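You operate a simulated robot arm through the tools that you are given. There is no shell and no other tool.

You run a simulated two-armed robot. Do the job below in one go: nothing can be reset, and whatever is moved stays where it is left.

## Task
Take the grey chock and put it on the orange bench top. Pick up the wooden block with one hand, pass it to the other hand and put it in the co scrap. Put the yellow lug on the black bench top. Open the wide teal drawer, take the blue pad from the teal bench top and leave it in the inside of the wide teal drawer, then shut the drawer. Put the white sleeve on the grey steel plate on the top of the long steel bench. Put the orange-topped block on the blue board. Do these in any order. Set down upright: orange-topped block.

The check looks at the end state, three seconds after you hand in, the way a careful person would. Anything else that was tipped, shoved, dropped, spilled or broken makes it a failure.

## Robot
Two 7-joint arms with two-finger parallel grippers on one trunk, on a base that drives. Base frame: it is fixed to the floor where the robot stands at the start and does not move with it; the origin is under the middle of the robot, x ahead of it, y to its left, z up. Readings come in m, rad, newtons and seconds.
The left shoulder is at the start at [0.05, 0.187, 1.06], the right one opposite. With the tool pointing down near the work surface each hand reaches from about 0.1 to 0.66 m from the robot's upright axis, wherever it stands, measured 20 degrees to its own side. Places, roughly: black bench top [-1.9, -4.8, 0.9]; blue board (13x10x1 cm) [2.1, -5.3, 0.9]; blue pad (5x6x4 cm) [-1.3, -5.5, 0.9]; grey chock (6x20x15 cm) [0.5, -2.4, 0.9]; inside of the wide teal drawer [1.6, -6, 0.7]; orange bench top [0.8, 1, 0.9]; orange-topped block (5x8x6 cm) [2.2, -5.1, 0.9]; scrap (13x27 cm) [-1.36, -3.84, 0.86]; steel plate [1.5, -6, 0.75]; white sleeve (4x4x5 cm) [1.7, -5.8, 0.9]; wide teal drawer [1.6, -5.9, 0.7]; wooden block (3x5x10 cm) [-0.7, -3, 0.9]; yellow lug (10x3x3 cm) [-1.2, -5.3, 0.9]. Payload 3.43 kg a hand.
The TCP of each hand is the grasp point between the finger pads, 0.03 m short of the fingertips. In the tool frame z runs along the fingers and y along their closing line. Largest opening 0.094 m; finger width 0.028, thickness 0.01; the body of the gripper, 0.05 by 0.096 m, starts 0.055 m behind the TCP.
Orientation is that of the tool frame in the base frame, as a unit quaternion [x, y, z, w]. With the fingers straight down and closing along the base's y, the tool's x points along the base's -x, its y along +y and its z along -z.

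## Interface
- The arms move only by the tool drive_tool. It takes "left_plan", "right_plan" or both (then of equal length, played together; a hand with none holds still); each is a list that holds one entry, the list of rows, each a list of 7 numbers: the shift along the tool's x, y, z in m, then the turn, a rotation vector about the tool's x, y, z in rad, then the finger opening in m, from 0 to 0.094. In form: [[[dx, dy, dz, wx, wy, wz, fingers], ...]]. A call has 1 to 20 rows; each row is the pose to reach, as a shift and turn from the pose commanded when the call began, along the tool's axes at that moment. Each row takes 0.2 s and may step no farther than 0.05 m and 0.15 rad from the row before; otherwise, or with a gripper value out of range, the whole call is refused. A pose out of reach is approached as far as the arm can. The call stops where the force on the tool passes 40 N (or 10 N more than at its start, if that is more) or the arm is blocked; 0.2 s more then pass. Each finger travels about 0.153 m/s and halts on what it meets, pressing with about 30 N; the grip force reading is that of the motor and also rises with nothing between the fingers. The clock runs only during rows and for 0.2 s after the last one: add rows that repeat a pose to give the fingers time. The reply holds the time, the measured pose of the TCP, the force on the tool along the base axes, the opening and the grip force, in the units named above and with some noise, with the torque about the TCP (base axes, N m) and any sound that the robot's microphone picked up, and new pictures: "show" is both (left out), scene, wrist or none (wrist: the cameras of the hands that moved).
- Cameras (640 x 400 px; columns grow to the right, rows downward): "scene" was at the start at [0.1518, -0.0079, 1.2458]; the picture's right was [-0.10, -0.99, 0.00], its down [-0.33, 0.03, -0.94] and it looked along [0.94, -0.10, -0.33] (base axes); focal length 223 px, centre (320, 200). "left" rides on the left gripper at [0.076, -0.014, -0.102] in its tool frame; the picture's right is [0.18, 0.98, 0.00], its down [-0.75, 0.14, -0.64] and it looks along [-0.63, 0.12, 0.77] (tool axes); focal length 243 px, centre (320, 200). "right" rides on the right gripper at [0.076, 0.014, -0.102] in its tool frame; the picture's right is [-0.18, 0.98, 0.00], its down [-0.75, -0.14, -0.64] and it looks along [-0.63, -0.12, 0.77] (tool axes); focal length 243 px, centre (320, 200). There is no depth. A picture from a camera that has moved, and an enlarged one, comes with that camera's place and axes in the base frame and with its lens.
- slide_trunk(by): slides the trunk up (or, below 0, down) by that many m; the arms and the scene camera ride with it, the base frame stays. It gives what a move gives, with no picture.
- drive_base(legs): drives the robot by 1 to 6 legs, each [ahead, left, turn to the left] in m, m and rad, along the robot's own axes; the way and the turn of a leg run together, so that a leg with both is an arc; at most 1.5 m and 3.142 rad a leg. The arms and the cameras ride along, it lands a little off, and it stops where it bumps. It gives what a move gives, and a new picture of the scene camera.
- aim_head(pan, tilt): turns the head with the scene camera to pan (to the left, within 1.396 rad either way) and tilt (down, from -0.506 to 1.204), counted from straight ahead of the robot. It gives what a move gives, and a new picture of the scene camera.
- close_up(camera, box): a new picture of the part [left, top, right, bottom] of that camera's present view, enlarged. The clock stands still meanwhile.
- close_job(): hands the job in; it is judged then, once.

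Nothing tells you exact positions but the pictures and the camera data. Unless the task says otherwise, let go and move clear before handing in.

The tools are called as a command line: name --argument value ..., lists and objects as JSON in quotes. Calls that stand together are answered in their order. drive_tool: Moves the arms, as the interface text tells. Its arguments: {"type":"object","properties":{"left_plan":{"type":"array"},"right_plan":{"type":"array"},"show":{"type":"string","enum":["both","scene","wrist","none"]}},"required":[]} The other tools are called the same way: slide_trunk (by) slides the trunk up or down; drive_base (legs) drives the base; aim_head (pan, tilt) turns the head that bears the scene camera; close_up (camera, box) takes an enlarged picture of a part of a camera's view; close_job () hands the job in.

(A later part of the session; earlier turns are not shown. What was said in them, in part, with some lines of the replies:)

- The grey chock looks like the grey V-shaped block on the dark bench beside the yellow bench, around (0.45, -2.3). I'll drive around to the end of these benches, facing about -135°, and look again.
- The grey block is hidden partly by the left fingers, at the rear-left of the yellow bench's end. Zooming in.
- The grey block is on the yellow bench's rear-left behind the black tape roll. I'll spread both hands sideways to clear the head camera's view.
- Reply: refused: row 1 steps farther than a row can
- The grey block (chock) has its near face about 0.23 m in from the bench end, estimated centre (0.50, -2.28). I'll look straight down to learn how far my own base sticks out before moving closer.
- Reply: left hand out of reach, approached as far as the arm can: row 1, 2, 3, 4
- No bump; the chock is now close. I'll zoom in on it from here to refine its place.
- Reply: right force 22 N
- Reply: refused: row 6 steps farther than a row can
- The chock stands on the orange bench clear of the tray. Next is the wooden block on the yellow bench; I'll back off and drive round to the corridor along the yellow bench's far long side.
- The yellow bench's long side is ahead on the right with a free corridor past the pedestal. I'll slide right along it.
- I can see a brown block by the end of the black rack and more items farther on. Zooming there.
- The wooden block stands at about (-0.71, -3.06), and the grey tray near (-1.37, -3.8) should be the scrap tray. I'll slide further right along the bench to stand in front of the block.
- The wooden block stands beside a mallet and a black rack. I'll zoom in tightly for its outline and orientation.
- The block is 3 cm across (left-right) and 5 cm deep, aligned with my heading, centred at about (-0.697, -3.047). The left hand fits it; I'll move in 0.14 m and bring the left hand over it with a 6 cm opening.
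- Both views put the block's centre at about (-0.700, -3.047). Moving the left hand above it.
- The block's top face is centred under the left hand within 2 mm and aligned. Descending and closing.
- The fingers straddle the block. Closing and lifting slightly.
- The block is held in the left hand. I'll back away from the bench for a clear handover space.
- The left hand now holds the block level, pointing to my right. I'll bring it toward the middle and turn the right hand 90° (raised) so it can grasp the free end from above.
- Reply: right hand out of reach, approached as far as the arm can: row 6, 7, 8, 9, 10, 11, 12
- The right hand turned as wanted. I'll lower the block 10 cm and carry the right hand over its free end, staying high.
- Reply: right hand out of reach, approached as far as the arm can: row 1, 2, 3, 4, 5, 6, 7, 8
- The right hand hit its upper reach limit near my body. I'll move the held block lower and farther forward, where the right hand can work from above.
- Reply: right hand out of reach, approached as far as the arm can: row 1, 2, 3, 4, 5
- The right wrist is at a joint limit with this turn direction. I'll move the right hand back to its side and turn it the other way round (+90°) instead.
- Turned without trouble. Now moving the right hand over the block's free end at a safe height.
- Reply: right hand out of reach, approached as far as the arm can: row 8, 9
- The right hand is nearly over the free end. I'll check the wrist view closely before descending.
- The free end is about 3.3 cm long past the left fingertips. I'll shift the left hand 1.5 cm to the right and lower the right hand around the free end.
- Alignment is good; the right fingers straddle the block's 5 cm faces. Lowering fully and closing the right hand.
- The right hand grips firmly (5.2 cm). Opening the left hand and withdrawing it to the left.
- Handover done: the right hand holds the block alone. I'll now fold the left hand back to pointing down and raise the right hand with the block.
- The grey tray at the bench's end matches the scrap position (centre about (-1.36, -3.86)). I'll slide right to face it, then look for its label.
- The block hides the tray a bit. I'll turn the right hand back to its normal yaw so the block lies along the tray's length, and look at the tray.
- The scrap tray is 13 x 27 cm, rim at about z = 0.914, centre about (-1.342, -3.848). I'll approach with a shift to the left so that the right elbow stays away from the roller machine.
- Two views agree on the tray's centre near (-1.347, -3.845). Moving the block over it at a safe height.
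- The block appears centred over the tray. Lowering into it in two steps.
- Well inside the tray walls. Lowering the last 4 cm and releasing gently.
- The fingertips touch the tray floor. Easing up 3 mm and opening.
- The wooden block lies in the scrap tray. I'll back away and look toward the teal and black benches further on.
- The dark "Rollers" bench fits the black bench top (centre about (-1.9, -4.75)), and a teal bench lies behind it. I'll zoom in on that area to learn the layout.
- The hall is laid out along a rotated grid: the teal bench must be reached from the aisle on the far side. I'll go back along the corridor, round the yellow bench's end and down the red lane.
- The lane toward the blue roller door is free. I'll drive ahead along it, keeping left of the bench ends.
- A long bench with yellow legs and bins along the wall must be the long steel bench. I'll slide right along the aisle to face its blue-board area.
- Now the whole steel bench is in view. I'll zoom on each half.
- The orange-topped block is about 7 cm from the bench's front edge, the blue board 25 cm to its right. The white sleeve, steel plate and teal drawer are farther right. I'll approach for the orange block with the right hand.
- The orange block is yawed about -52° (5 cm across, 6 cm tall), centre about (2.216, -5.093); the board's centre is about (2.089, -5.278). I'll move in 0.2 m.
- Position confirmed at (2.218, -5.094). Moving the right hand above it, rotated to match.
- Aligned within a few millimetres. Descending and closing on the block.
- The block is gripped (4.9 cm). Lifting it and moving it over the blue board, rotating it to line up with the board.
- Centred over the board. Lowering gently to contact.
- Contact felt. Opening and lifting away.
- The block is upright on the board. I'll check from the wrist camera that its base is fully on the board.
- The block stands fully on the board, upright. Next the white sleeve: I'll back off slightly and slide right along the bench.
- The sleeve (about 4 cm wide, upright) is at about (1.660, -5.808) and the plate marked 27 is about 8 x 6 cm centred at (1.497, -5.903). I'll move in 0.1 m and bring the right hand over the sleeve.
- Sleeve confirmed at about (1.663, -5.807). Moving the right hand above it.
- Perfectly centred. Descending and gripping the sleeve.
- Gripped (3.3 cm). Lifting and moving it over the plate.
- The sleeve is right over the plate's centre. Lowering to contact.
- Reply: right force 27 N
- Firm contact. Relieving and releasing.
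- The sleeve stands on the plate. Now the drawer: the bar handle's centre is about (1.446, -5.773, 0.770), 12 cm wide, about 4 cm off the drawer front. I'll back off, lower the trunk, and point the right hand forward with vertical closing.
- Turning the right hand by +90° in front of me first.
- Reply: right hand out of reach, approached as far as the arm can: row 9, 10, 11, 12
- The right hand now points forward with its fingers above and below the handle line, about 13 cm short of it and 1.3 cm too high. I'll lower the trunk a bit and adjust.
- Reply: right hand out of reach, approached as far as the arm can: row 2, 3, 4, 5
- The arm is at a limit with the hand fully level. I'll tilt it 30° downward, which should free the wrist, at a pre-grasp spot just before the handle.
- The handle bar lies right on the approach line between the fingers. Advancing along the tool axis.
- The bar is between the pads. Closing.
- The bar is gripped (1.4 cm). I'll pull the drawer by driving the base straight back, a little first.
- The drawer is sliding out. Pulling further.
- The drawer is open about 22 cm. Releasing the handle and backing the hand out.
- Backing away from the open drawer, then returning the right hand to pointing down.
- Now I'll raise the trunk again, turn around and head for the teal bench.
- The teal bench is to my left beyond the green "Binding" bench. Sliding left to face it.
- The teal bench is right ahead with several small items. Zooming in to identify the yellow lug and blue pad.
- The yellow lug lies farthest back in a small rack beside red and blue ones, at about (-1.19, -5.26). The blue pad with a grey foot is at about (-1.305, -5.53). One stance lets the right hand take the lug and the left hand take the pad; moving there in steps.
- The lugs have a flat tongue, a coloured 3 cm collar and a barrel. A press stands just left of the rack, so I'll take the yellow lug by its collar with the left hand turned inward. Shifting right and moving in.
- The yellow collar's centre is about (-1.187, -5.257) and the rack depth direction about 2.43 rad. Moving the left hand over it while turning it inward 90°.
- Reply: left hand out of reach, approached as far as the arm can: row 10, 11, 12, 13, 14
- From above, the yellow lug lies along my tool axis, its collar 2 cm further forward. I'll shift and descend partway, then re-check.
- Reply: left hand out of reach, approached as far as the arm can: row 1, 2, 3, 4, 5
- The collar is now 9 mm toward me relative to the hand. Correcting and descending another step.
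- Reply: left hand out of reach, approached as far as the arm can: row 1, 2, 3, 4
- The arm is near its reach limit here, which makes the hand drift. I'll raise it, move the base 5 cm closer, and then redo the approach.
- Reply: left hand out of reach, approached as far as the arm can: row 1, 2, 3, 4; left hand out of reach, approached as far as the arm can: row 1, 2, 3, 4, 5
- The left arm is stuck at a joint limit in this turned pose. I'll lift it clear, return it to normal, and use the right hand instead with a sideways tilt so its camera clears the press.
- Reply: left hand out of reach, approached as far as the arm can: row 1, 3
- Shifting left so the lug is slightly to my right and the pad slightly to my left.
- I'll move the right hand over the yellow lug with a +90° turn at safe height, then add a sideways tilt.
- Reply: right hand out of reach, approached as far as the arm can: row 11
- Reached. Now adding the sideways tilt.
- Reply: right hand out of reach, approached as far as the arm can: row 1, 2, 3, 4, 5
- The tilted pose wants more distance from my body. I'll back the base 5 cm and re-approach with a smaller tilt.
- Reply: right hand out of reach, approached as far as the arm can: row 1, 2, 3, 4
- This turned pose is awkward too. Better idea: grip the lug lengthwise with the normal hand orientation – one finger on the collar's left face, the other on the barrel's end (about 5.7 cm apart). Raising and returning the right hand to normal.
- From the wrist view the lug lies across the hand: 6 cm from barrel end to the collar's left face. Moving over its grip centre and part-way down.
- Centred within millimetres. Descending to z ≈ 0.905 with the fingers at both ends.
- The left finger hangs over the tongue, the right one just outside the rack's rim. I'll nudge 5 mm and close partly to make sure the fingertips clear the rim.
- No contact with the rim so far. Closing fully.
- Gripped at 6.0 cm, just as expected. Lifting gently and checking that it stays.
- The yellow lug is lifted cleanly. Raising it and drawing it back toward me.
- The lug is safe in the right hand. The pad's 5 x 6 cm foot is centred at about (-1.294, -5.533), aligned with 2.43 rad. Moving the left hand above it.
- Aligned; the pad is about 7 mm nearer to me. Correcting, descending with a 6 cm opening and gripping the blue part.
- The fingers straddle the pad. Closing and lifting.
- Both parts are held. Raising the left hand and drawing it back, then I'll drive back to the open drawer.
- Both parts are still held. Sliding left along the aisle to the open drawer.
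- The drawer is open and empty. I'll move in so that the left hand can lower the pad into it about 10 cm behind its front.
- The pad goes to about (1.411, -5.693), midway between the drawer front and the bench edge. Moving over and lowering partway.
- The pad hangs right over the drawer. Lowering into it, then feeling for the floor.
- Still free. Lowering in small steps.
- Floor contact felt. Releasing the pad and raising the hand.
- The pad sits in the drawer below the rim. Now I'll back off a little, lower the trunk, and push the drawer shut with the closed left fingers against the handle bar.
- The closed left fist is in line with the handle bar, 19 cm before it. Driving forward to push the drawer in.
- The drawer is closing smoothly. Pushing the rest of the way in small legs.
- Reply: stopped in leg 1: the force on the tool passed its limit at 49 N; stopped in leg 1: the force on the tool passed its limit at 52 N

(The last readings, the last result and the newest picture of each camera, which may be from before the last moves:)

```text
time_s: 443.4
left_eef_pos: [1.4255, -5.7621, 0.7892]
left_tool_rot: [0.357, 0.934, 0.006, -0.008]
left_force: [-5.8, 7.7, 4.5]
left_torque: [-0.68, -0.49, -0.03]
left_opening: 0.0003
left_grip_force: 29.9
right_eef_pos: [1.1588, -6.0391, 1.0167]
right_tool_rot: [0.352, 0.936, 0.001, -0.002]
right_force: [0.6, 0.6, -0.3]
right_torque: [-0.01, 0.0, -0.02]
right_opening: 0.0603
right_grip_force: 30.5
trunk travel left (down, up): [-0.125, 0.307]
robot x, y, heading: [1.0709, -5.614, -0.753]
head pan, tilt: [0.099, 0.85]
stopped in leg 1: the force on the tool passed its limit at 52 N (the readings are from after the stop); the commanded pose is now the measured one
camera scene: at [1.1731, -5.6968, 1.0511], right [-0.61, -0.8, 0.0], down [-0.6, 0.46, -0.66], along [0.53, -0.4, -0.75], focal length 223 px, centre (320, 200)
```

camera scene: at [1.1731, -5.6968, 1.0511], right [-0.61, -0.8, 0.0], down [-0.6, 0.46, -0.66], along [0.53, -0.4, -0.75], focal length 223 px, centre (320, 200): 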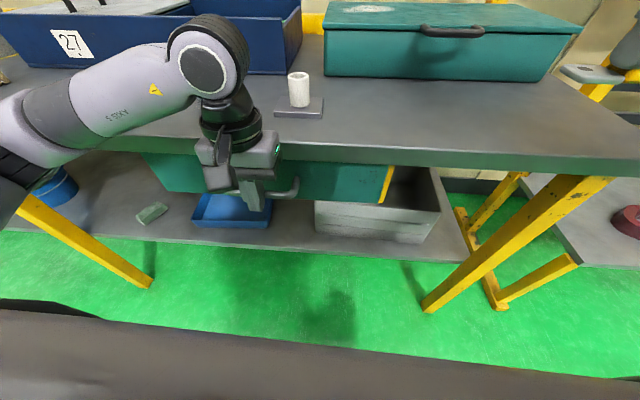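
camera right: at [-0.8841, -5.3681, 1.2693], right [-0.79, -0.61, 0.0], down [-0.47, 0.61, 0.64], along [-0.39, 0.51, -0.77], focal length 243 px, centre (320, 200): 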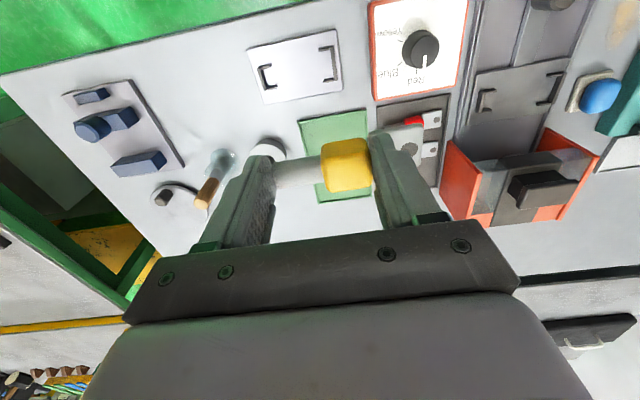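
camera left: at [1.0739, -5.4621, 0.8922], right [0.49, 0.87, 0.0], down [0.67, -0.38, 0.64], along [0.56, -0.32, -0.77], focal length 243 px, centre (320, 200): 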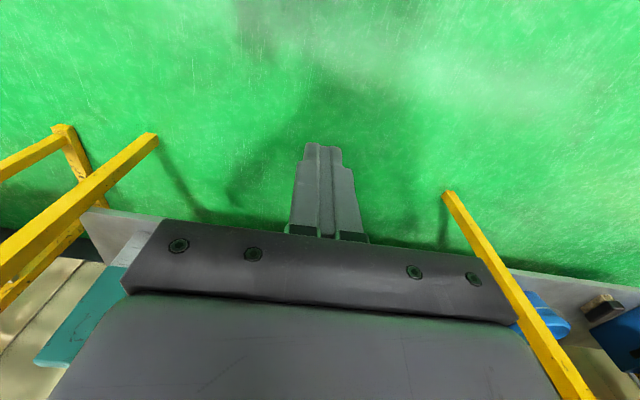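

The push met a firm stop with the handle back at its original place, so the drawer should be shut. Backing away to check.

drive_base --legs '[[-0.35, 0, 0]]'

slide_trunk --by 0.15

drive_tool --left_plan '[[[0, 0.02, -0.04, 0, 0, 0, 0.02], [0, 0.04, -0.08, 0, 0, 0, 0.05], [0, 0.06, -0.12, 0, 0, 0, 0.08], [0, 0.08, -0.16, 0, 0, 0, 0.094], [0, 0.1, -0.2, 0, 0, 0, 0.094]]]' --show "none"

aim_head --pan -0.1 --tilt 0.55

```text
time_s: 445.6
left_eef_pos: [1.1748, -5.5272, 0.7897]
left_tool_rot: [0.356, 0.934, 0.007, -0.009]
left_force: [0.3, 0.0, 0.1]
left_torque: [0.02, 0.02, -0.01]
left_opening: 0.0
left_grip_force: 30.4
right_eef_pos: [0.9067, -5.8042, 1.0169]
right_tool_rot: [0.353, 0.936, 0.001, -0.003]
right_force: [-0.4, -0.1, -0.5]
right_torque: [-0.05, -0.01, 0.01]
right_opening: 0.0599
right_grip_force: 30.2
trunk travel left (down, up): [-0.125, 0.307]
robot x, y, heading: [0.8195, -5.3754, -0.745]
head pan, tilt: [0.099, 0.85]
camera scene: at [0.9215, -5.4619, 1.051], right [-0.61, -0.8, 0.0], down [-0.6, 0.46, -0.66], along [0.52, -0.4, -0.75], focal length 223 px, centre (320, 200)
```

scene: 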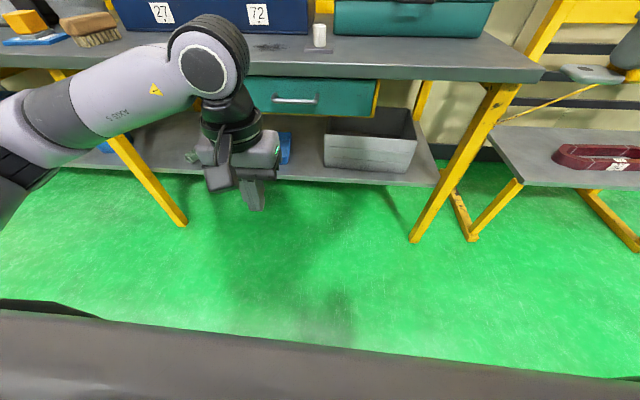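

```text
time_s: 447.4
left_eef_pos: [1.1753, -5.5256, 0.9388]
left_tool_rot: [0.356, 0.934, 0.007, -0.009]
left_force: [0.2, -0.6, -0.3]
left_torque: [0.04, 0.01, -0.02]
left_opening: 0.0
left_grip_force: 30.3
right_eef_pos: [0.9076, -5.8047, 1.1667]
right_tool_rot: [0.353, 0.936, 0.001, -0.003]
right_force: [-0.8, -0.4, -1.4]
right_torque: [0.01, 0.0, -0.01]
right_opening: 0.0601
right_grip_force: 30.0
trunk travel left (down, up): [-0.275, 0.157]
robot x, y, heading: [0.8156, -5.3735, -0.754]
head pan, tilt: [0.099, 0.85]
```

```text
time_s: 448.6
left_eef_pos: [1.2448, -5.4555, 1.14]
left_tool_rot: [0.356, 0.935, 0.006, -0.01]
left_force: [-0.5, 0.1, 0.0]
left_torque: [0.03, 0.01, 0.04]
left_opening: 0.0939
left_grip_force: 0.1
right_eef_pos: [0.9071, -5.8041, 1.1677]
right_tool_rot: [0.353, 0.936, 0.002, -0.004]
right_force: [0.2, 0.0, -0.6]
right_torque: [0.0, -0.02, -0.01]
right_opening: 0.0604
right_grip_force: 30.0
trunk travel left (down, up): [-0.275, 0.157]
robot x, y, heading: [0.8188, -5.3752, -0.752]
head pan, tilt: [0.099, 0.85]
```

```text
time_s: 449.4
left_eef_pos: [1.2456, -5.4563, 1.1387]
left_tool_rot: [0.356, 0.934, 0.006, -0.008]
left_force: [-0.8, 0.0, -0.2]
left_torque: [-0.01, -0.01, 0.01]
left_opening: 0.094
left_grip_force: 0.1
right_eef_pos: [0.9073, -5.8049, 1.1683]
right_tool_rot: [0.353, 0.936, 0.002, -0.004]
right_force: [1.2, 0.4, -0.8]
right_torque: [0.0, 0.0, 0.0]
right_opening: 0.0599
right_grip_force: 30.1
trunk travel left (down, up): [-0.275, 0.157]
robot x, y, heading: [0.8125, -5.377, -0.753]
head pan, tilt: [-0.099, 0.55]
camera scene: at [0.9186, -5.4819, 1.2264], right [-0.75, -0.66, 0.0], down [-0.35, 0.39, -0.85], along [0.56, -0.64, -0.52], focal length 223 px, centre (320, 200)
```

scene: 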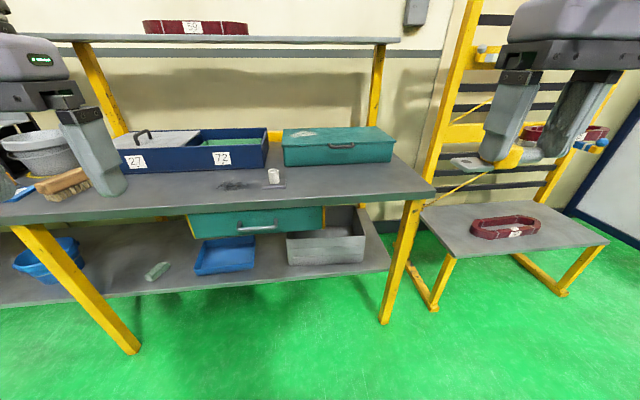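

close_up --camera "scene" --box '[170, 150, 350, 250]'

close_up --camera "scene" --box '[0, 140, 140, 230]'

```text
3.56 times, centred on (260, 200) of scene
camera zoom: at [0.9186, -5.4819, 1.2264], right [-0.75, -0.66, 0.0], down [-0.35, 0.39, -0.85], along [0.56, -0.64, -0.52], focal length 793 px, centre (533, 200)
```

zoom: 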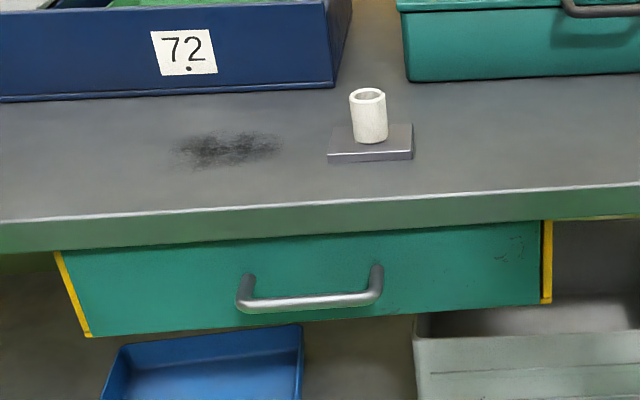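

```text
4.44 times, centred on (70, 185) of scene
camera zoom: at [0.9186, -5.4819, 1.2264], right [-0.75, -0.66, 0.0], down [-0.35, 0.39, -0.85], along [0.56, -0.64, -0.52], focal length 991 px, centre (1431, 267)
```

zoom: 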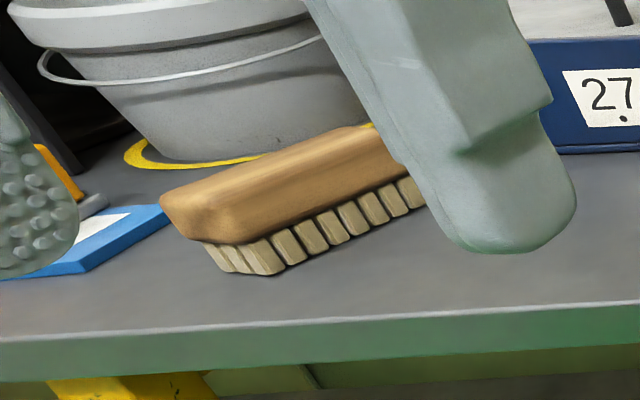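

The drawer is shut flush and the sleeve still stands on its plate. Now I carry the yellow lug round to the black bench: back into the aisle, along the lane and down the corridor.

drive_base --legs '[[-0.45, 0, 0.02], [0, 1.5, 0], [0, 1.45, 0]]'

aim_head --pan -1.3 --tilt 0.3

```text
time_s: 477.3
left_eef_pos: [2.8544, -2.9547, 1.14]
left_tool_rot: [0.341, 0.94, 0.005, -0.009]
left_force: [0.6, -0.3, -0.1]
left_torque: [0.01, 0.01, -0.02]
left_opening: 0.094
left_grip_force: 0.1
right_eef_pos: [2.5272, -3.3131, 1.1658]
right_tool_rot: [0.339, 0.941, 0.001, -0.003]
right_force: [-0.4, 0.3, -0.5]
right_torque: [-0.02, 0.05, 0.03]
right_opening: 0.0603
right_grip_force: 29.5
trunk travel left (down, up): [-0.275, 0.157]
robot x, y, heading: [2.4196, -2.8881, -0.721]
head pan, tilt: [-0.099, 0.55]
camera scene: at [2.5281, -2.9902, 1.2264], right [-0.73, -0.68, 0.0], down [-0.36, 0.38, -0.85], along [0.58, -0.62, -0.52], focal length 223 px, centre (320, 200)
```

scene: 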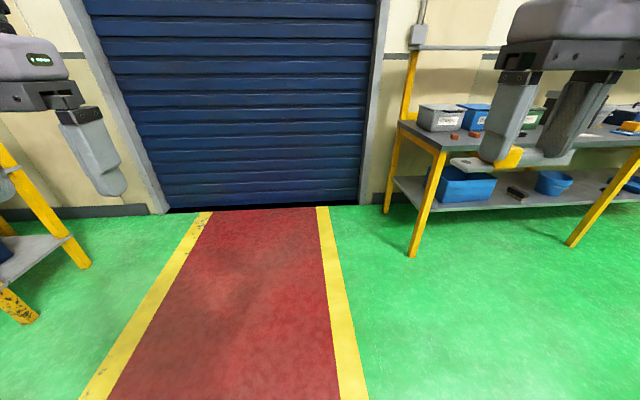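

```text
time_s: 478.7
left_eef_pos: [2.8535, -2.9539, 1.1412]
left_tool_rot: [0.342, 0.94, 0.006, -0.009]
left_force: [0.3, -0.3, 0.3]
left_torque: [0.0, 0.07, 0.01]
left_opening: 0.0942
left_grip_force: 0.0
right_eef_pos: [2.5271, -3.3131, 1.167]
right_tool_rot: [0.339, 0.941, 0.002, -0.004]
right_force: [0.4, 0.4, -2.1]
right_torque: [0.01, 0.01, 0.01]
right_opening: 0.0598
right_grip_force: 30.0
trunk travel left (down, up): [-0.275, 0.157]
robot x, y, heading: [2.4196, -2.888, -0.717]
head pan, tilt: [-1.3, 0.3]
camera scene: at [2.4262, -3.0086, 1.2494], right [-0.9, 0.44, 0.0], down [0.13, 0.27, -0.96], along [-0.42, -0.86, -0.3], focal length 223 px, centre (320, 200)
```

scene: 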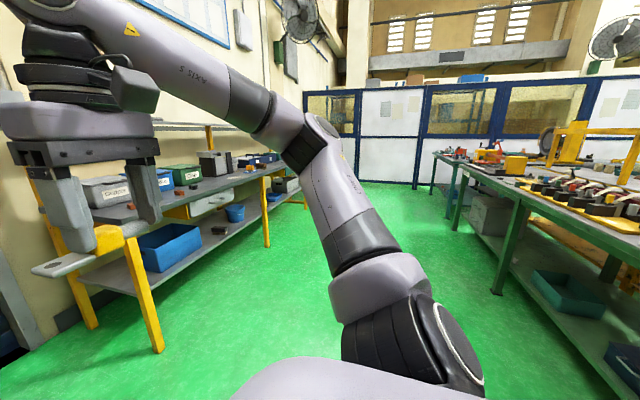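

Driving backward along the lane to the corridor entrance.

drive_base --legs '[[-1.45, 0.12, 0], [-1.45, 0.0, 0]]'

aim_head --pan -1.2 --tilt 0.4

```text
time_s: 492.6
left_eef_pos: [0.7764, -0.982, 1.1405]
left_tool_rot: [0.347, 0.938, 0.006, -0.009]
left_force: [0.2, 0.2, -0.5]
left_torque: [-0.02, -0.03, 0.0]
left_opening: 0.094
left_grip_force: 0.0
right_eef_pos: [0.4446, -1.3378, 1.1669]
right_tool_rot: [0.344, 0.939, 0.002, -0.003]
right_force: [-0.1, -0.7, 0.1]
right_torque: [-0.04, 0.01, -0.05]
right_opening: 0.06
right_grip_force: 30.3
trunk travel left (down, up): [-0.275, 0.157]
robot x, y, heading: [0.3422, -0.9056, -0.73]
head pan, tilt: [-1.3, 0.3]
camera scene: at [0.3479, -1.0314, 1.2494], right [-0.9, 0.45, 0.0], down [0.13, 0.26, -0.96], along [-0.43, -0.86, -0.3], focal length 223 px, centre (320, 200)
```

scene: 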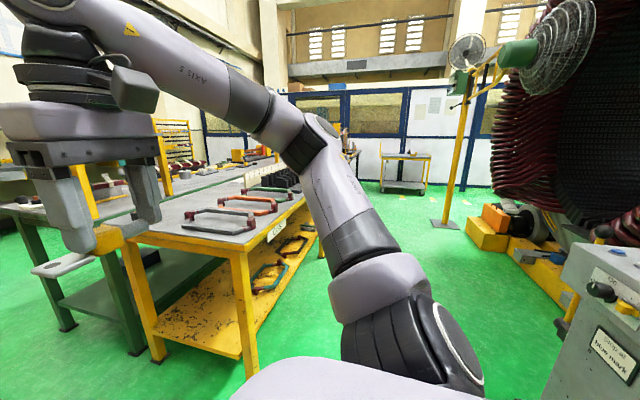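

```text
time_s: 493.2
left_eef_pos: [0.7766, -0.9825, 1.1396]
left_tool_rot: [0.347, 0.938, 0.007, -0.009]
left_force: [0.5, -0.2, -0.9]
left_torque: [0.03, 0.02, 0.02]
left_opening: 0.0939
left_grip_force: 0.0
right_eef_pos: [0.4451, -1.3373, 1.1665]
right_tool_rot: [0.343, 0.939, 0.001, -0.004]
right_force: [-0.1, -0.4, -1.6]
right_torque: [0.01, 0.05, -0.02]
right_opening: 0.0603
right_grip_force: 30.0
trunk travel left (down, up): [-0.275, 0.157]
robot x, y, heading: [0.3414, -0.9101, -0.73]
head pan, tilt: [-1.201, 0.4]
camera scene: at [0.3567, -1.0345, 1.2402], right [-0.93, 0.35, 0.0], down [0.14, 0.36, -0.92], along [-0.33, -0.86, -0.39], focal length 223 px, centre (320, 200)
```

scene: 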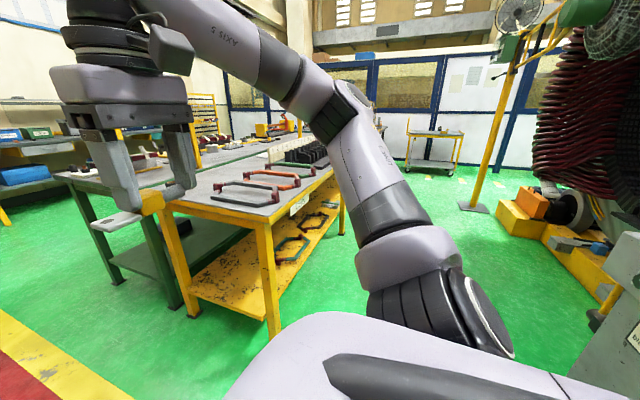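

Sliding right down the corridor to the black bench.

drive_base --legs '[[-0.05, -1.45, 0], [0, -1.45, 0], [0, -0.6, 0]]'

aim_head --pan -0.2 --tilt 0.5

```text
time_s: 523.8
left_eef_pos: [-1.5951, -3.5487, 1.1402]
left_tool_rot: [0.352, 0.936, 0.007, -0.009]
left_force: [-0.7, 0.4, 0.5]
left_torque: [0.01, 0.01, 0.05]
left_opening: 0.094
left_grip_force: 0.0
right_eef_pos: [-1.9327, -3.8983, 1.1668]
right_tool_rot: [0.349, 0.937, 0.001, -0.003]
right_force: [-0.4, 0.4, -0.4]
right_torque: [0.03, 0.0, 0.0]
right_opening: 0.0602
right_grip_force: 29.9
trunk travel left (down, up): [-0.275, 0.157]
robot x, y, heading: [-2.0257, -3.4712, -0.743]
head pan, tilt: [-1.201, 0.4]
camera scene: at [-2.0165, -3.5952, 1.2402], right [-0.93, 0.37, 0.0], down [0.14, 0.36, -0.92], along [-0.34, -0.86, -0.39], focal length 223 px, centre (320, 200)
```

scene: 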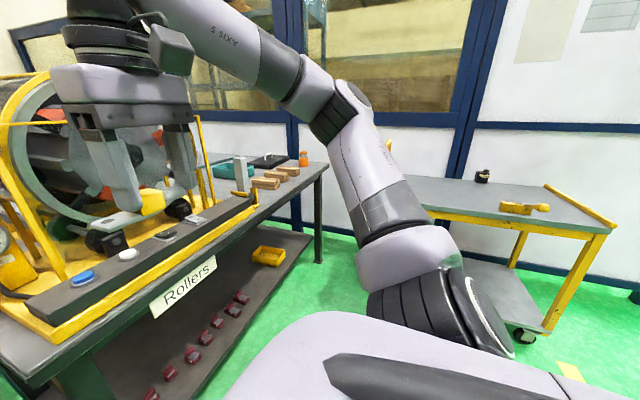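

```text
time_s: 525.1
left_eef_pos: [-1.597, -3.5484, 1.1412]
left_tool_rot: [0.353, 0.936, 0.007, -0.009]
left_force: [-0.1, 0.2, -0.2]
left_torque: [0.01, 0.0, -0.01]
left_opening: 0.0939
left_grip_force: 0.1
right_eef_pos: [-1.9311, -3.899, 1.1679]
right_tool_rot: [0.35, 0.937, 0.001, -0.003]
right_force: [-0.2, 0.1, 0.3]
right_torque: [0.02, 0.03, 0.01]
right_opening: 0.0599
right_grip_force: 29.5
trunk travel left (down, up): [-0.275, 0.157]
robot x, y, heading: [-2.0296, -3.4707, -0.743]
head pan, tilt: [-0.201, 0.499]
camera scene: at [-1.9293, -3.5827, 1.231], right [-0.81, -0.59, 0.0], down [-0.28, 0.39, -0.88], along [0.51, -0.71, -0.48], focal length 223 px, centre (320, 200)
```

scene: 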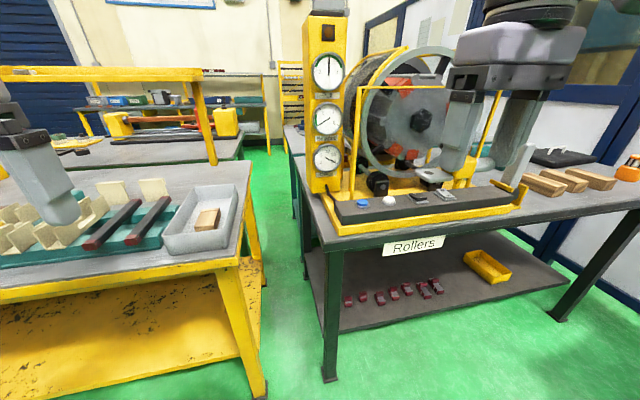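

The black bench's left part is taken by the roller machine; free space seems to be on the right side near the wooden pieces. Moving further right to look.

drive_base --legs '[[0, -0.6, 0]]'

aim_head --pan -0.3 --tilt 0.6

```text
time_s: 530.8
left_eef_pos: [-2.0017, -3.9901, 1.1399]
left_tool_rot: [0.351, 0.936, 0.006, -0.009]
left_force: [-0.6, -0.8, -0.6]
left_torque: [0.01, -0.02, 0.01]
left_opening: 0.0941
left_grip_force: 0.1
right_eef_pos: [-2.336, -4.3424, 1.1669]
right_tool_rot: [0.346, 0.938, 0.001, -0.003]
right_force: [-0.4, 1.1, -0.9]
right_torque: [0.01, 0.02, -0.03]
right_opening: 0.0604
right_grip_force: 29.9
trunk travel left (down, up): [-0.275, 0.157]
robot x, y, heading: [-2.4317, -3.9168, -0.739]
head pan, tilt: [-0.201, 0.499]
camera scene: at [-2.3349, -4.0259, 1.231], right [-0.81, -0.59, 0.0], down [-0.28, 0.39, -0.88], along [0.52, -0.71, -0.48], focal length 223 px, centre (320, 200)
```

scene: 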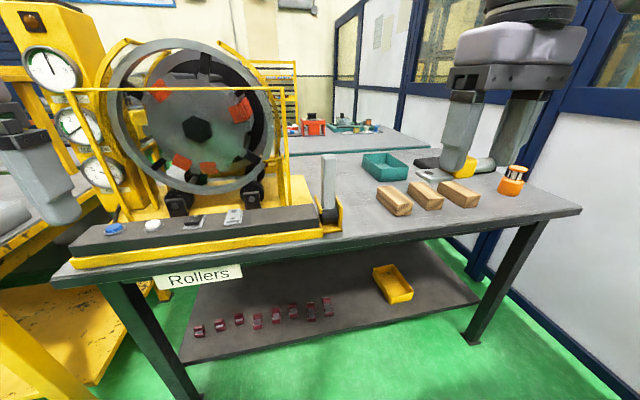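

```text
time_s: 531.5
left_eef_pos: [-2.0025, -3.9899, 1.1398]
left_tool_rot: [0.351, 0.936, 0.006, -0.009]
left_force: [0.6, 0.0, 0.0]
left_torque: [-0.01, -0.02, 0.03]
left_opening: 0.0942
left_grip_force: 0.0
right_eef_pos: [-2.3352, -4.3422, 1.1664]
right_tool_rot: [0.347, 0.938, 0.001, -0.003]
right_force: [0.9, 0.1, -0.4]
right_torque: [0.03, 0.0, 0.02]
right_opening: 0.0602
right_grip_force: 30.4
trunk travel left (down, up): [-0.275, 0.157]
robot x, y, heading: [-2.4345, -3.9123, -0.738]
head pan, tilt: [-0.3, 0.6]
camera scene: at [-2.3437, -4.0286, 1.222], right [-0.86, -0.51, 0.0], down [-0.29, 0.49, -0.83], along [0.42, -0.71, -0.56], focal length 223 px, centre (320, 200)
```

scene: 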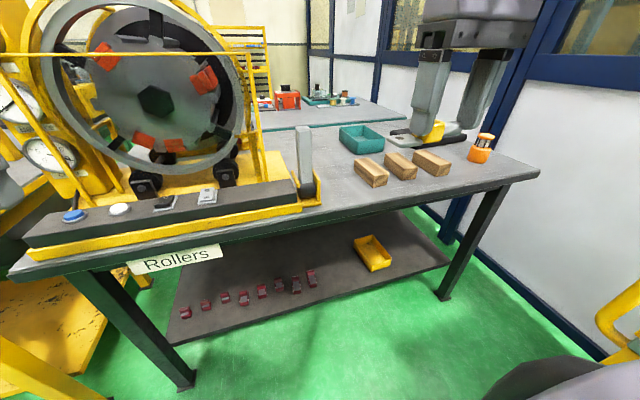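

The front strip before the wooden pieces is free (about 12 cm deep). Before moving in I'll check the cart on my right.

aim_head --pan -1.1 --tilt 0.7

```text
time_s: 532.6
left_eef_pos: [-2.0026, -3.9898, 1.1397]
left_tool_rot: [0.351, 0.936, 0.007, -0.008]
left_force: [0.1, 1.3, 0.5]
left_torque: [-0.01, 0.02, -0.01]
left_opening: 0.0938
left_grip_force: 0.1
right_eef_pos: [-2.3361, -4.3425, 1.1672]
right_tool_rot: [0.347, 0.938, 0.001, -0.003]
right_force: [0.1, 0.3, -1.0]
right_torque: [0.02, 0.01, 0.02]
right_opening: 0.0601
right_grip_force: 30.3
trunk travel left (down, up): [-0.275, 0.157]
robot x, y, heading: [-2.4335, -3.9153, -0.739]
head pan, tilt: [-1.1, 0.7]
camera scene: at [-2.4109, -4.0344, 1.2133], right [-0.96, 0.26, 0.0], down [0.17, 0.62, -0.77], along [-0.2, -0.74, -0.64], focal length 223 px, centre (320, 200)
```

scene: 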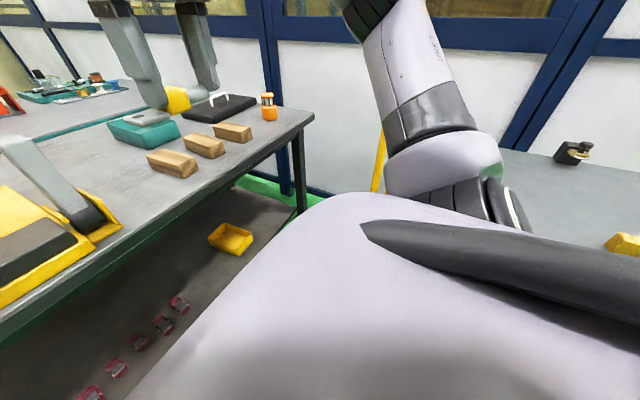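

The cart's near corner is about half a metre to my right; I'll shift only slightly right and move in a little.

drive_base --legs '[[0.13, -0.12, 0]]'

aim_head --pan -0.45 --tilt 0.75

close_up --camera "scene" --box '[220, 100, 440, 250]'

```text
time_s: 534.3
left_eef_pos: [-1.9862, -4.1645, 1.1404]
left_tool_rot: [0.35, 0.937, 0.007, -0.009]
left_force: [0.4, 0.6, -0.4]
left_torque: [0.01, -0.01, 0.04]
left_opening: 0.0943
left_grip_force: 0.0
right_eef_pos: [-2.3188, -4.5172, 1.1677]
right_tool_rot: [0.347, 0.938, 0.001, -0.003]
right_force: [0.8, 0.0, 0.0]
right_torque: [-0.02, 0.01, -0.02]
right_opening: 0.0603
right_grip_force: 30.0
trunk travel left (down, up): [-0.275, 0.157]
robot x, y, heading: [-2.4153, -4.0872, -0.738]
head pan, tilt: [-1.1, 0.7]
camera scene: at [-2.3946, -4.2093, 1.2132], right [-0.96, 0.26, 0.0], down [0.17, 0.62, -0.76], along [-0.2, -0.74, -0.64], focal length 223 px, centre (320, 200)
```

scene: 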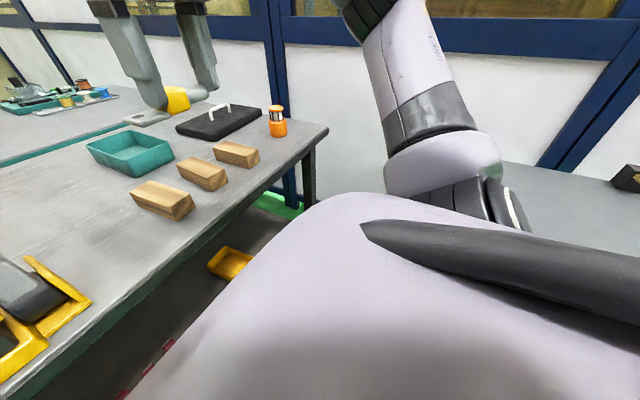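

```text
time_s: 535.4
left_eef_pos: [-1.9853, -4.1627, 1.1401]
left_tool_rot: [0.35, 0.937, 0.006, -0.009]
left_force: [0.2, -0.1, 1.0]
left_torque: [0.0, 0.0, -0.01]
left_opening: 0.0939
left_grip_force: 0.0
right_eef_pos: [-2.3189, -4.517, 1.1661]
right_tool_rot: [0.347, 0.938, 0.001, -0.003]
right_force: [-0.4, 0.3, -0.9]
right_torque: [-0.02, 0.0, 0.02]
right_opening: 0.06
right_grip_force: 29.9
trunk travel left (down, up): [-0.275, 0.157]
robot x, y, heading: [-2.4163, -4.0878, -0.741]
head pan, tilt: [-0.45, 0.75]
camera scene: at [-2.3414, -4.2039, 1.2091], right [-0.93, -0.37, 0.0], down [-0.25, 0.63, -0.73], along [0.27, -0.68, -0.68], focal length 223 px, centre (320, 200)
```

scene: 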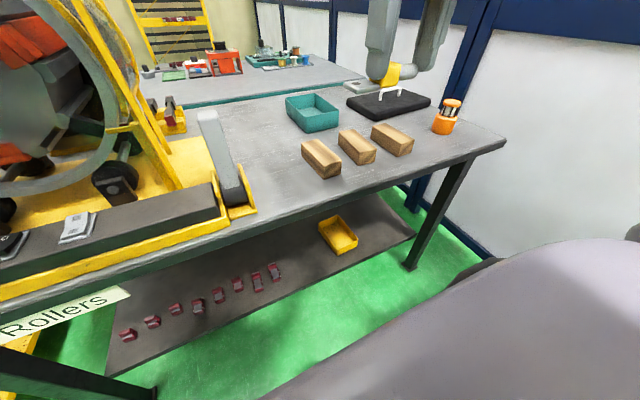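

```text
2.67 times, centred on (330, 175) of scene
camera zoom: at [-2.3414, -4.2039, 1.2091], right [-0.93, -0.37, 0.0], down [-0.25, 0.63, -0.73], along [0.27, -0.68, -0.68], focal length 594 px, centre (293, 267)
```

zoom: 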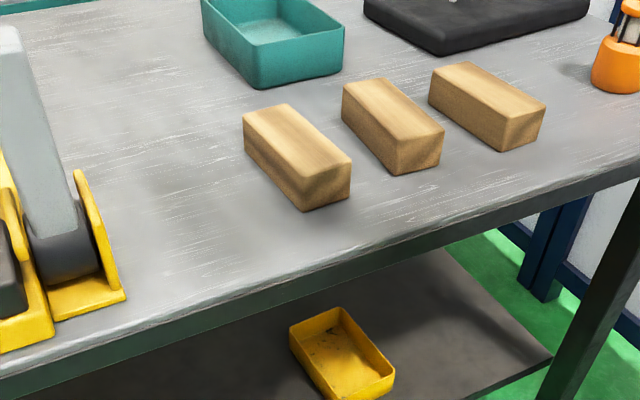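

There's an ample clear spot between the yellow bracket and the first wooden piece, around (-2.116, -4.582). Moving the lug above it.

drive_tool --right_plan '[[[-0.035, 0.015, 0, 0, 0, 0, 0.0], [-0.07, 0.03, 0, 0, 0, 0, 0.0], [-0.105, 0.045, 0.0, 0, 0, 0, 0.0], [-0.14, 0.06, 0.01, 0, 0, 0, 0.0], [-0.17, 0.072, 0.03, 0, 0, 0, 0.0], [-0.196, 0.083, 0.06, 0, 0, 0, 0.0], [-0.196, 0.083, 0.1, 0, 0, 0, 0.0], [-0.196, 0.083, 0.14, 0, 0, 0, 0.0], [-0.196, 0.083, 0.17, 0, 0, 0, 0.0], [-0.196, 0.083, 0.17, 0, 0, 0, 0.0]]]'

close_up --camera "scene" --box '[200, 70, 420, 230]'

```text
time_s: 537.5
left_eef_pos: [-1.9852, -4.1641, 1.1394]
left_tool_rot: [0.35, 0.937, 0.006, -0.009]
left_force: [-0.2, -0.2, 0.3]
left_torque: [0.0, 0.02, 0.01]
left_opening: 0.0941
left_grip_force: 0.1
right_eef_pos: [-2.1192, -4.5805, 0.9956]
right_tool_rot: [0.347, 0.938, 0.001, -0.004]
right_force: [0.0, 0.1, -1.0]
right_torque: [0.03, -0.02, 0.0]
right_opening: 0.0599
right_grip_force: 29.7
trunk travel left (down, up): [-0.275, 0.157]
robot x, y, heading: [-2.4154, -4.0883, -0.739]
head pan, tilt: [-0.45, 0.75]
camera scene: at [-2.3413, -4.2039, 1.2091], right [-0.93, -0.37, 0.0], down [-0.25, 0.63, -0.73], along [0.27, -0.68, -0.68], focal length 223 px, centre (320, 200)
camera right: at [-2.167, -4.5207, 1.0974], right [0.78, 0.63, 0.0], down [0.48, -0.6, 0.64], along [0.4, -0.5, -0.77], focal length 243 px, centre (320, 200)
```

scene: 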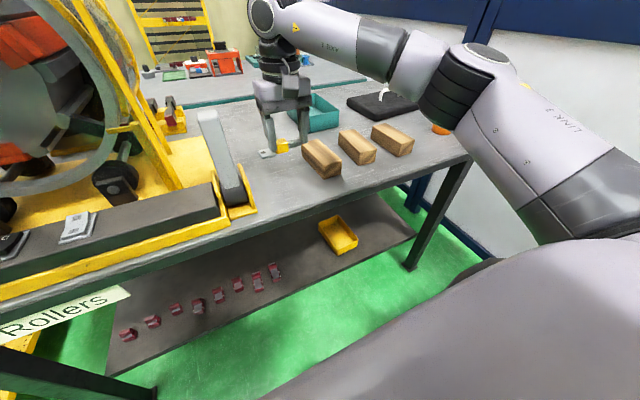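
right: 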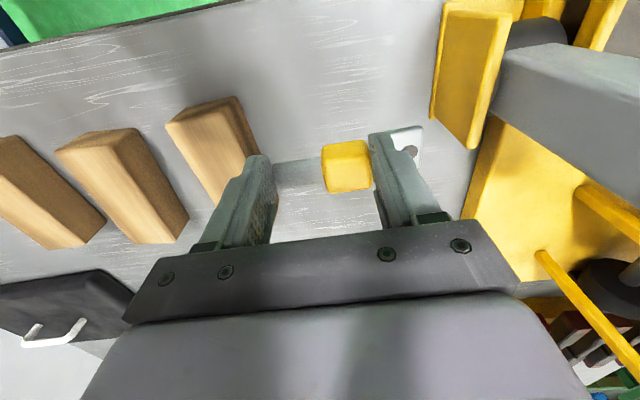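

```text
2.50 times, centred on (310, 150) of scene
camera zoom: at [-2.3413, -4.2039, 1.2091], right [-0.93, -0.37, 0.0], down [-0.25, 0.63, -0.73], along [0.27, -0.68, -0.68], focal length 557 px, centre (345, 325)
```

zoom: 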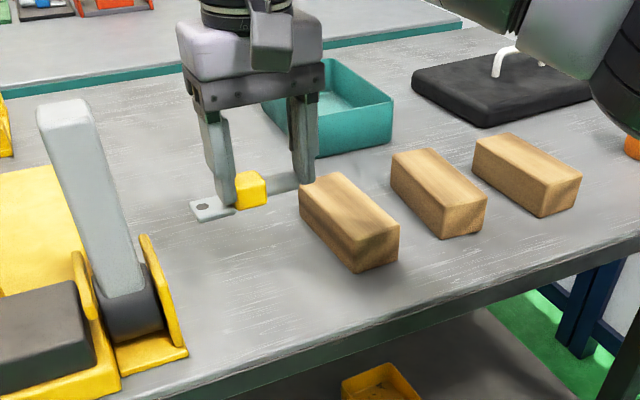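

The right finger is a bit close to the wooden piece; I'll shift 2 cm left and lower.

drive_tool --right_plan '[[[0, 0.01, 0.02, 0, 0, 0, 0.0], [0, 0.02, 0.04, 0, 0, 0, 0.0], [0, 0.02, 0.065, 0, 0, 0, 0.0], [0, 0.02, 0.08, 0, 0, 0, 0.0], [0, 0.02, 0.08, 0, 0, 0, 0.0]]]'

close_up --camera "scene" --box '[240, 110, 360, 210]'

```text
time_s: 538.8
left_eef_pos: [-1.9854, -4.1635, 1.1401]
left_tool_rot: [0.35, 0.937, 0.007, -0.009]
left_force: [-0.3, 0.5, 0.2]
left_torque: [-0.02, 0.0, -0.01]
left_opening: 0.094
left_grip_force: 0.0
right_eef_pos: [-2.1049, -4.5639, 0.9125]
right_tool_rot: [0.347, 0.938, 0.001, -0.003]
right_force: [-0.3, 0.7, -1.1]
right_torque: [0.02, 0.03, 0.02]
right_opening: 0.0603
right_grip_force: 30.1
trunk travel left (down, up): [-0.275, 0.157]
robot x, y, heading: [-2.4163, -4.0877, -0.737]
head pan, tilt: [-0.45, 0.75]
camera scene: at [-2.3413, -4.2039, 1.2091], right [-0.93, -0.37, 0.0], down [-0.25, 0.63, -0.73], along [0.27, -0.68, -0.68], focal length 223 px, centre (320, 200)
camera right: at [-2.1527, -4.5048, 1.0164], right [0.78, 0.63, 0.0], down [0.48, -0.6, 0.64], along [0.4, -0.5, -0.77], focal length 243 px, centre (320, 200)
```

scene: 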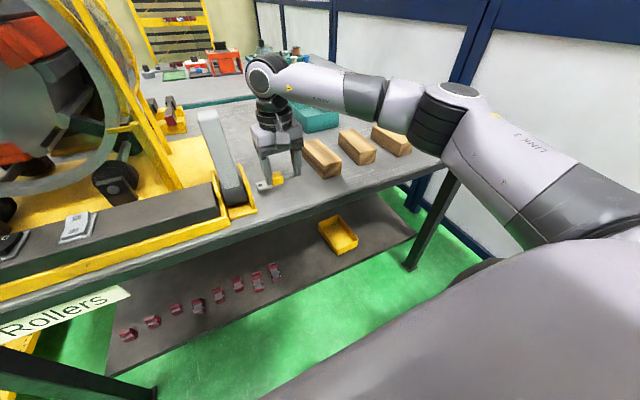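
right: 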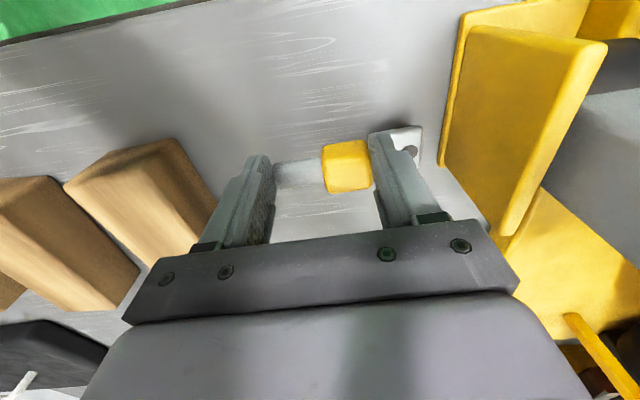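

```text
4.00 times, centred on (300, 160) of scene
camera zoom: at [-2.3413, -4.2039, 1.2091], right [-0.93, -0.37, 0.0], down [-0.25, 0.63, -0.73], along [0.27, -0.68, -0.68], focal length 892 px, centre (400, 360)
```

zoom: 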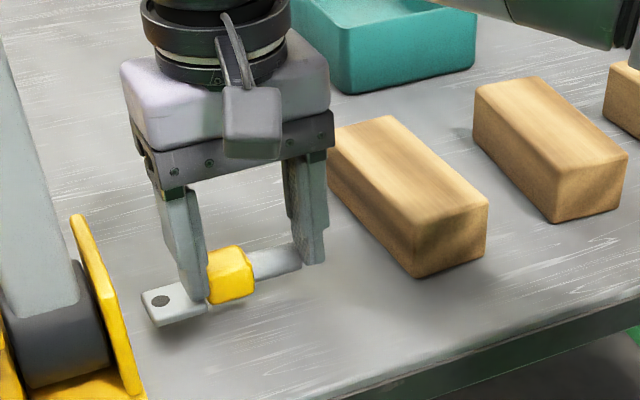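

The lug is just above the bench with room on both sides. Lowering in millimetre steps.

drive_tool --right_plan '[[[0, 0, 0.004, 0, 0, 0, 0.0], [0, 0, 0.008, 0, 0, 0, 0.0], [0, 0, 0.008, 0, 0, 0, 0.0]]]' --show "none"

drive_tool --right_plan '[[[0, 0, 0.003, 0, 0, 0, 0.0], [0, 0, 0.005, 0, 0, 0, 0.0], [0, 0, 0.005, 0, 0, 0, 0.0]]]' --show "none"

```text
time_s: 539.5
left_eef_pos: [-1.986, -4.1642, 1.1396]
left_tool_rot: [0.35, 0.937, 0.007, -0.009]
left_force: [-0.2, -0.5, -0.3]
left_torque: [0.0, 0.01, -0.01]
left_opening: 0.0938
left_grip_force: 0.0
right_eef_pos: [-2.1042, -4.5649, 0.9072]
right_tool_rot: [0.347, 0.938, 0.001, -0.003]
right_force: [0.2, 0.2, -1.0]
right_torque: [-0.02, -0.01, 0.03]
right_opening: 0.0602
right_grip_force: 30.0
trunk travel left (down, up): [-0.275, 0.157]
robot x, y, heading: [-2.4164, -4.0893, -0.744]
head pan, tilt: [-0.45, 0.75]
```

```text
time_s: 540.4
left_eef_pos: [-1.9847, -4.1638, 1.1409]
left_tool_rot: [0.35, 0.937, 0.006, -0.009]
left_force: [0.4, -0.3, -0.3]
left_torque: [-0.02, -0.02, 0.03]
left_opening: 0.0942
left_grip_force: 0.0
right_eef_pos: [-2.1052, -4.5648, 0.902]
right_tool_rot: [0.347, 0.938, 0.001, -0.004]
right_force: [-0.3, -0.8, -0.9]
right_torque: [-0.02, 0.0, 0.0]
right_opening: 0.0601
right_grip_force: 29.9
trunk travel left (down, up): [-0.275, 0.157]
robot x, y, heading: [-2.4162, -4.0945, -0.735]
head pan, tilt: [-0.45, 0.75]
```

drive_tool --right_plan '[[[0, 0, 0.002, 0, 0, 0, 0.0], [0, 0, 0.004, 0, 0, 0, 0.0], [0, 0, 0.004, 0, 0, 0, 0.0]]]' --show "none"

close_up --camera "scene" --box '[240, 130, 340, 210]'

```text
time_s: 541.1
left_eef_pos: [-1.9872, -4.1628, 1.1412]
left_tool_rot: [0.349, 0.937, 0.006, -0.008]
left_force: [1.0, 0.1, 0.8]
left_torque: [0.03, 0.02, 0.01]
left_opening: 0.0942
left_grip_force: 0.0
right_eef_pos: [-2.1046, -4.565, 0.901]
right_tool_rot: [0.347, 0.938, 0.001, 0.0]
right_force: [-3.4, -1.8, 18.9]
right_torque: [0.06, 0.12, 0.02]
right_opening: 0.0601
right_grip_force: 30.3
trunk travel left (down, up): [-0.275, 0.157]
robot x, y, heading: [-2.4153, -4.0893, -0.741]
head pan, tilt: [-0.45, 0.75]
```

```text
5.00 times, centred on (290, 170) of scene
camera zoom: at [-2.3426, -4.2026, 1.2096], right [-0.93, -0.37, 0.0], down [-0.25, 0.63, -0.73], along [0.27, -0.68, -0.68], focal length 1115 px, centre (470, 350)
```

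zoom: 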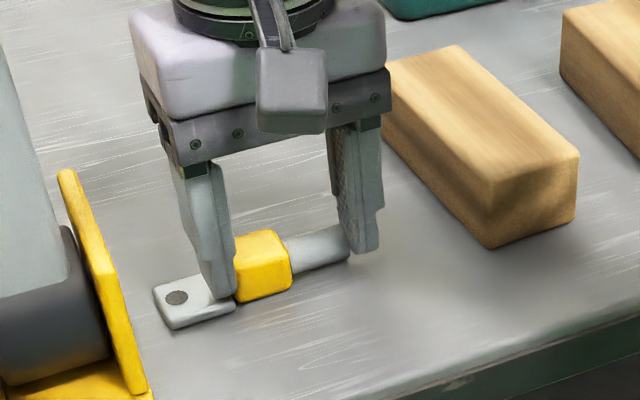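

Contact. Relieving, opening slightly and lifting straight up.

drive_tool --right_plan '[[[0, 0, -0.003, 0, 0, 0, 0.0], [0, 0, -0.003, 0, 0, 0, 0.062], [0, 0, -0.003, 0, 0, 0, 0.068], [0, 0, -0.003, 0, 0, 0, 0.075], [0, 0, -0.003, 0, 0, 0, 0.075], [0, 0, -0.02, 0, 0, 0, 0.075], [0, 0, -0.06, 0, 0, 0, 0.075], [0, 0, -0.1, 0, 0, 0, 0.075], [0, 0, -0.14, 0, 0, 0, 0.075], [0.02, 0, -0.18, 0, 0, 0, 0.08], [0.05, -0.01, -0.21, 0, 0, 0, 0.09], [0.09, -0.02, -0.23, 0, 0, 0, 0.094], [0.13, -0.03, -0.25, 0, 0, 0, 0.094], [0.17, -0.04, -0.26, 0, 0, 0, 0.094]]]'

close_up --camera "scene" --box '[200, 110, 360, 230]'

```text
time_s: 544.1
left_eef_pos: [-1.9878, -4.1642, 1.1405]
left_tool_rot: [0.35, 0.937, 0.007, -0.009]
left_force: [-0.6, -1.2, 0.1]
left_torque: [-0.04, -0.01, -0.01]
left_opening: 0.0938
left_grip_force: 0.0
right_eef_pos: [-2.2591, -4.4857, 1.1617]
right_tool_rot: [0.347, 0.938, 0.002, -0.004]
right_force: [0.7, -0.2, -0.1]
right_torque: [0.0, 0.03, 0.01]
right_opening: 0.094
right_grip_force: 0.1
trunk travel left (down, up): [-0.275, 0.157]
robot x, y, heading: [-2.419, -4.0894, -0.741]
head pan, tilt: [-0.45, 0.75]
camera scene: at [-2.3418, -4.2037, 1.2091], right [-0.93, -0.37, 0.0], down [-0.25, 0.63, -0.73], along [0.27, -0.68, -0.68], focal length 223 px, centre (320, 200)
camera right: at [-2.3074, -4.4259, 1.2629], right [0.78, 0.63, 0.0], down [0.48, -0.6, 0.64], along [0.4, -0.5, -0.77], focal length 243 px, centre (320, 200)
```

scene: 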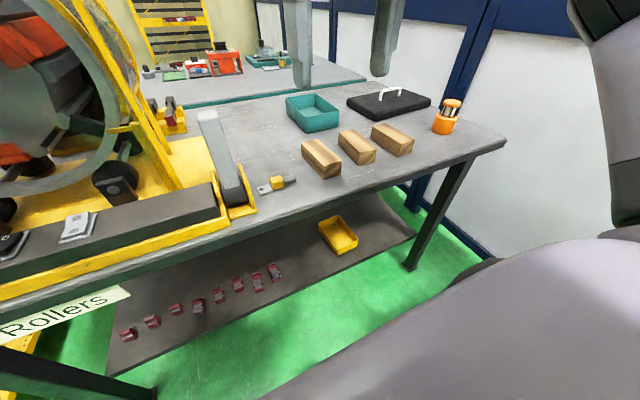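
right: 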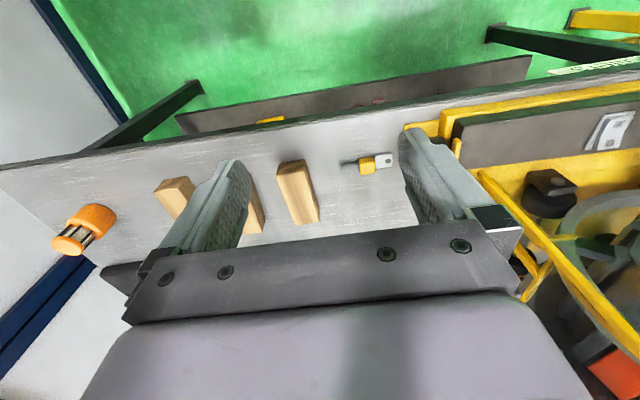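

```text
3.33 times, centred on (280, 170) of scene
camera zoom: at [-2.3418, -4.2037, 1.2091], right [-0.93, -0.37, 0.0], down [-0.25, 0.63, -0.73], along [0.27, -0.68, -0.68], focal length 743 px, centre (453, 300)
```

zoom: 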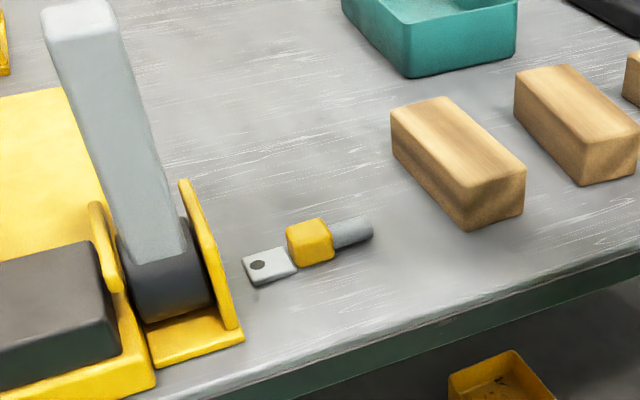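

The yellow lug lies on the black bench top, clear of everything. All six jobs are done; I'll back the robot away to leave everything clear before handing in.

drive_base --legs '[[-0.25, 0.1, 0]]'

aim_head --pan 0.2 --tilt 0.45

```text
time_s: 546.1
left_eef_pos: [-2.1049, -3.9217, 1.1406]
left_tool_rot: [0.349, 0.937, 0.006, -0.009]
left_force: [0.1, -0.4, 0.0]
left_torque: [0.0, 0.02, 0.01]
left_opening: 0.0941
left_grip_force: 0.0
right_eef_pos: [-2.3755, -4.2434, 1.1595]
right_tool_rot: [0.346, 0.938, 0.0, -0.003]
right_force: [0.6, 0.5, -0.4]
right_torque: [0.0, 0.01, 0.0]
right_opening: 0.0938
right_grip_force: 0.0
trunk travel left (down, up): [-0.275, 0.157]
robot x, y, heading: [-2.5355, -3.8431, -0.733]
head pan, tilt: [-0.45, 0.75]
camera scene: at [-2.4603, -3.9616, 1.2091], right [-0.93, -0.37, 0.0], down [-0.25, 0.63, -0.73], along [0.27, -0.68, -0.68], focal length 223 px, centre (320, 200)
```

scene: 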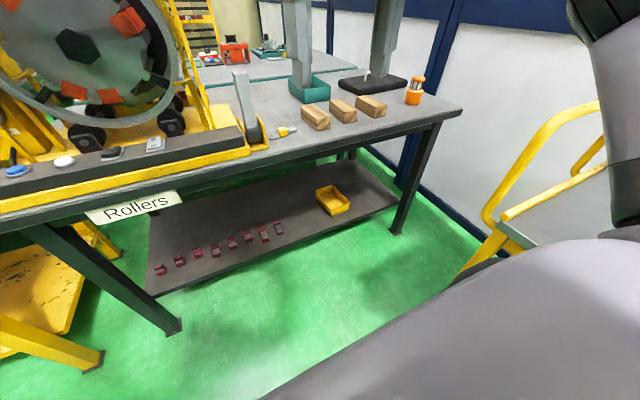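

```text
time_s: 547.1
left_eef_pos: [-2.104, -3.9208, 1.1414]
left_tool_rot: [0.35, 0.937, 0.006, -0.009]
left_force: [0.3, -0.1, -0.4]
left_torque: [0.03, -0.01, -0.04]
left_opening: 0.0938
left_grip_force: 0.0
right_eef_pos: [-2.3764, -4.245, 1.1595]
right_tool_rot: [0.346, 0.938, 0.001, -0.003]
right_force: [-1.0, 1.4, -0.5]
right_torque: [0.03, 0.01, 0.02]
right_opening: 0.0941
right_grip_force: 0.1
trunk travel left (down, up): [-0.275, 0.157]
robot x, y, heading: [-2.5354, -3.8475, -0.74]
head pan, tilt: [0.201, 0.45]
camera scene: at [-2.4121, -3.9322, 1.2355], right [-0.51, -0.86, 0.0], down [-0.37, 0.22, -0.9], along [0.77, -0.46, -0.44], focal length 223 px, centre (320, 200)
```

scene: 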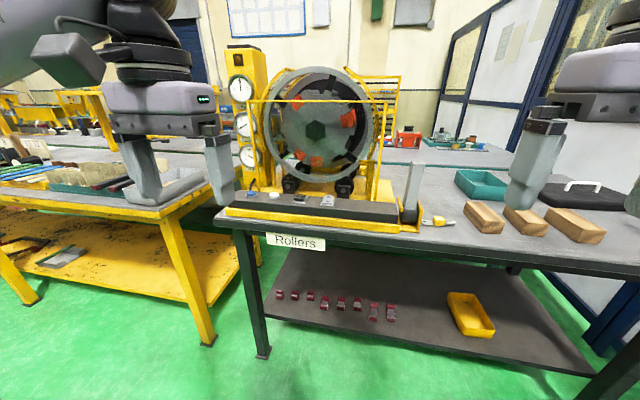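

Everything is in place: the chock is on the orange bench, the wooden block is in the scrap tray after the handover, and the lug is on the black bench. The pad is in the shut drawer, the sleeve is on the plate, and the orange-topped block stands upright on the blue board. Both hands are empty and clear, so I'm handing in.

close_job

```text
The job is handed in.
```

I finished all six jobs and handed in; both hands were empty and clear. I don't have the checker's result yet.

- **Grey chock:** it stands on the orange bench top, clear of the tray.
- **Wooden block:** I picked it up with the left hand and passed it to the right hand in the air. It now lies in the grey 13 x 27 cm tray at the end of the yellow "Coils" bench. I saw no "co scrap" label, so I chose that tray by its position and size.
- **Yellow lug:** it lies on the black "Rollers" bench, between the yellow bracket and the first wooden piece.
- **Blue pad:** it is inside the wide teal drawer. I pushed the drawer in until it met a firm stop, with the handle back at its starting position.
- **White sleeve:** it stands on the steel plate marked 27.
- **Orange-topped block:** it stands upright on the blue board, about 0.7 cm from the board's far edge.

I tried several hand positions above the lug rack before the grip worked. I saw and felt no contact with the red or blue lugs or with the press beside them.
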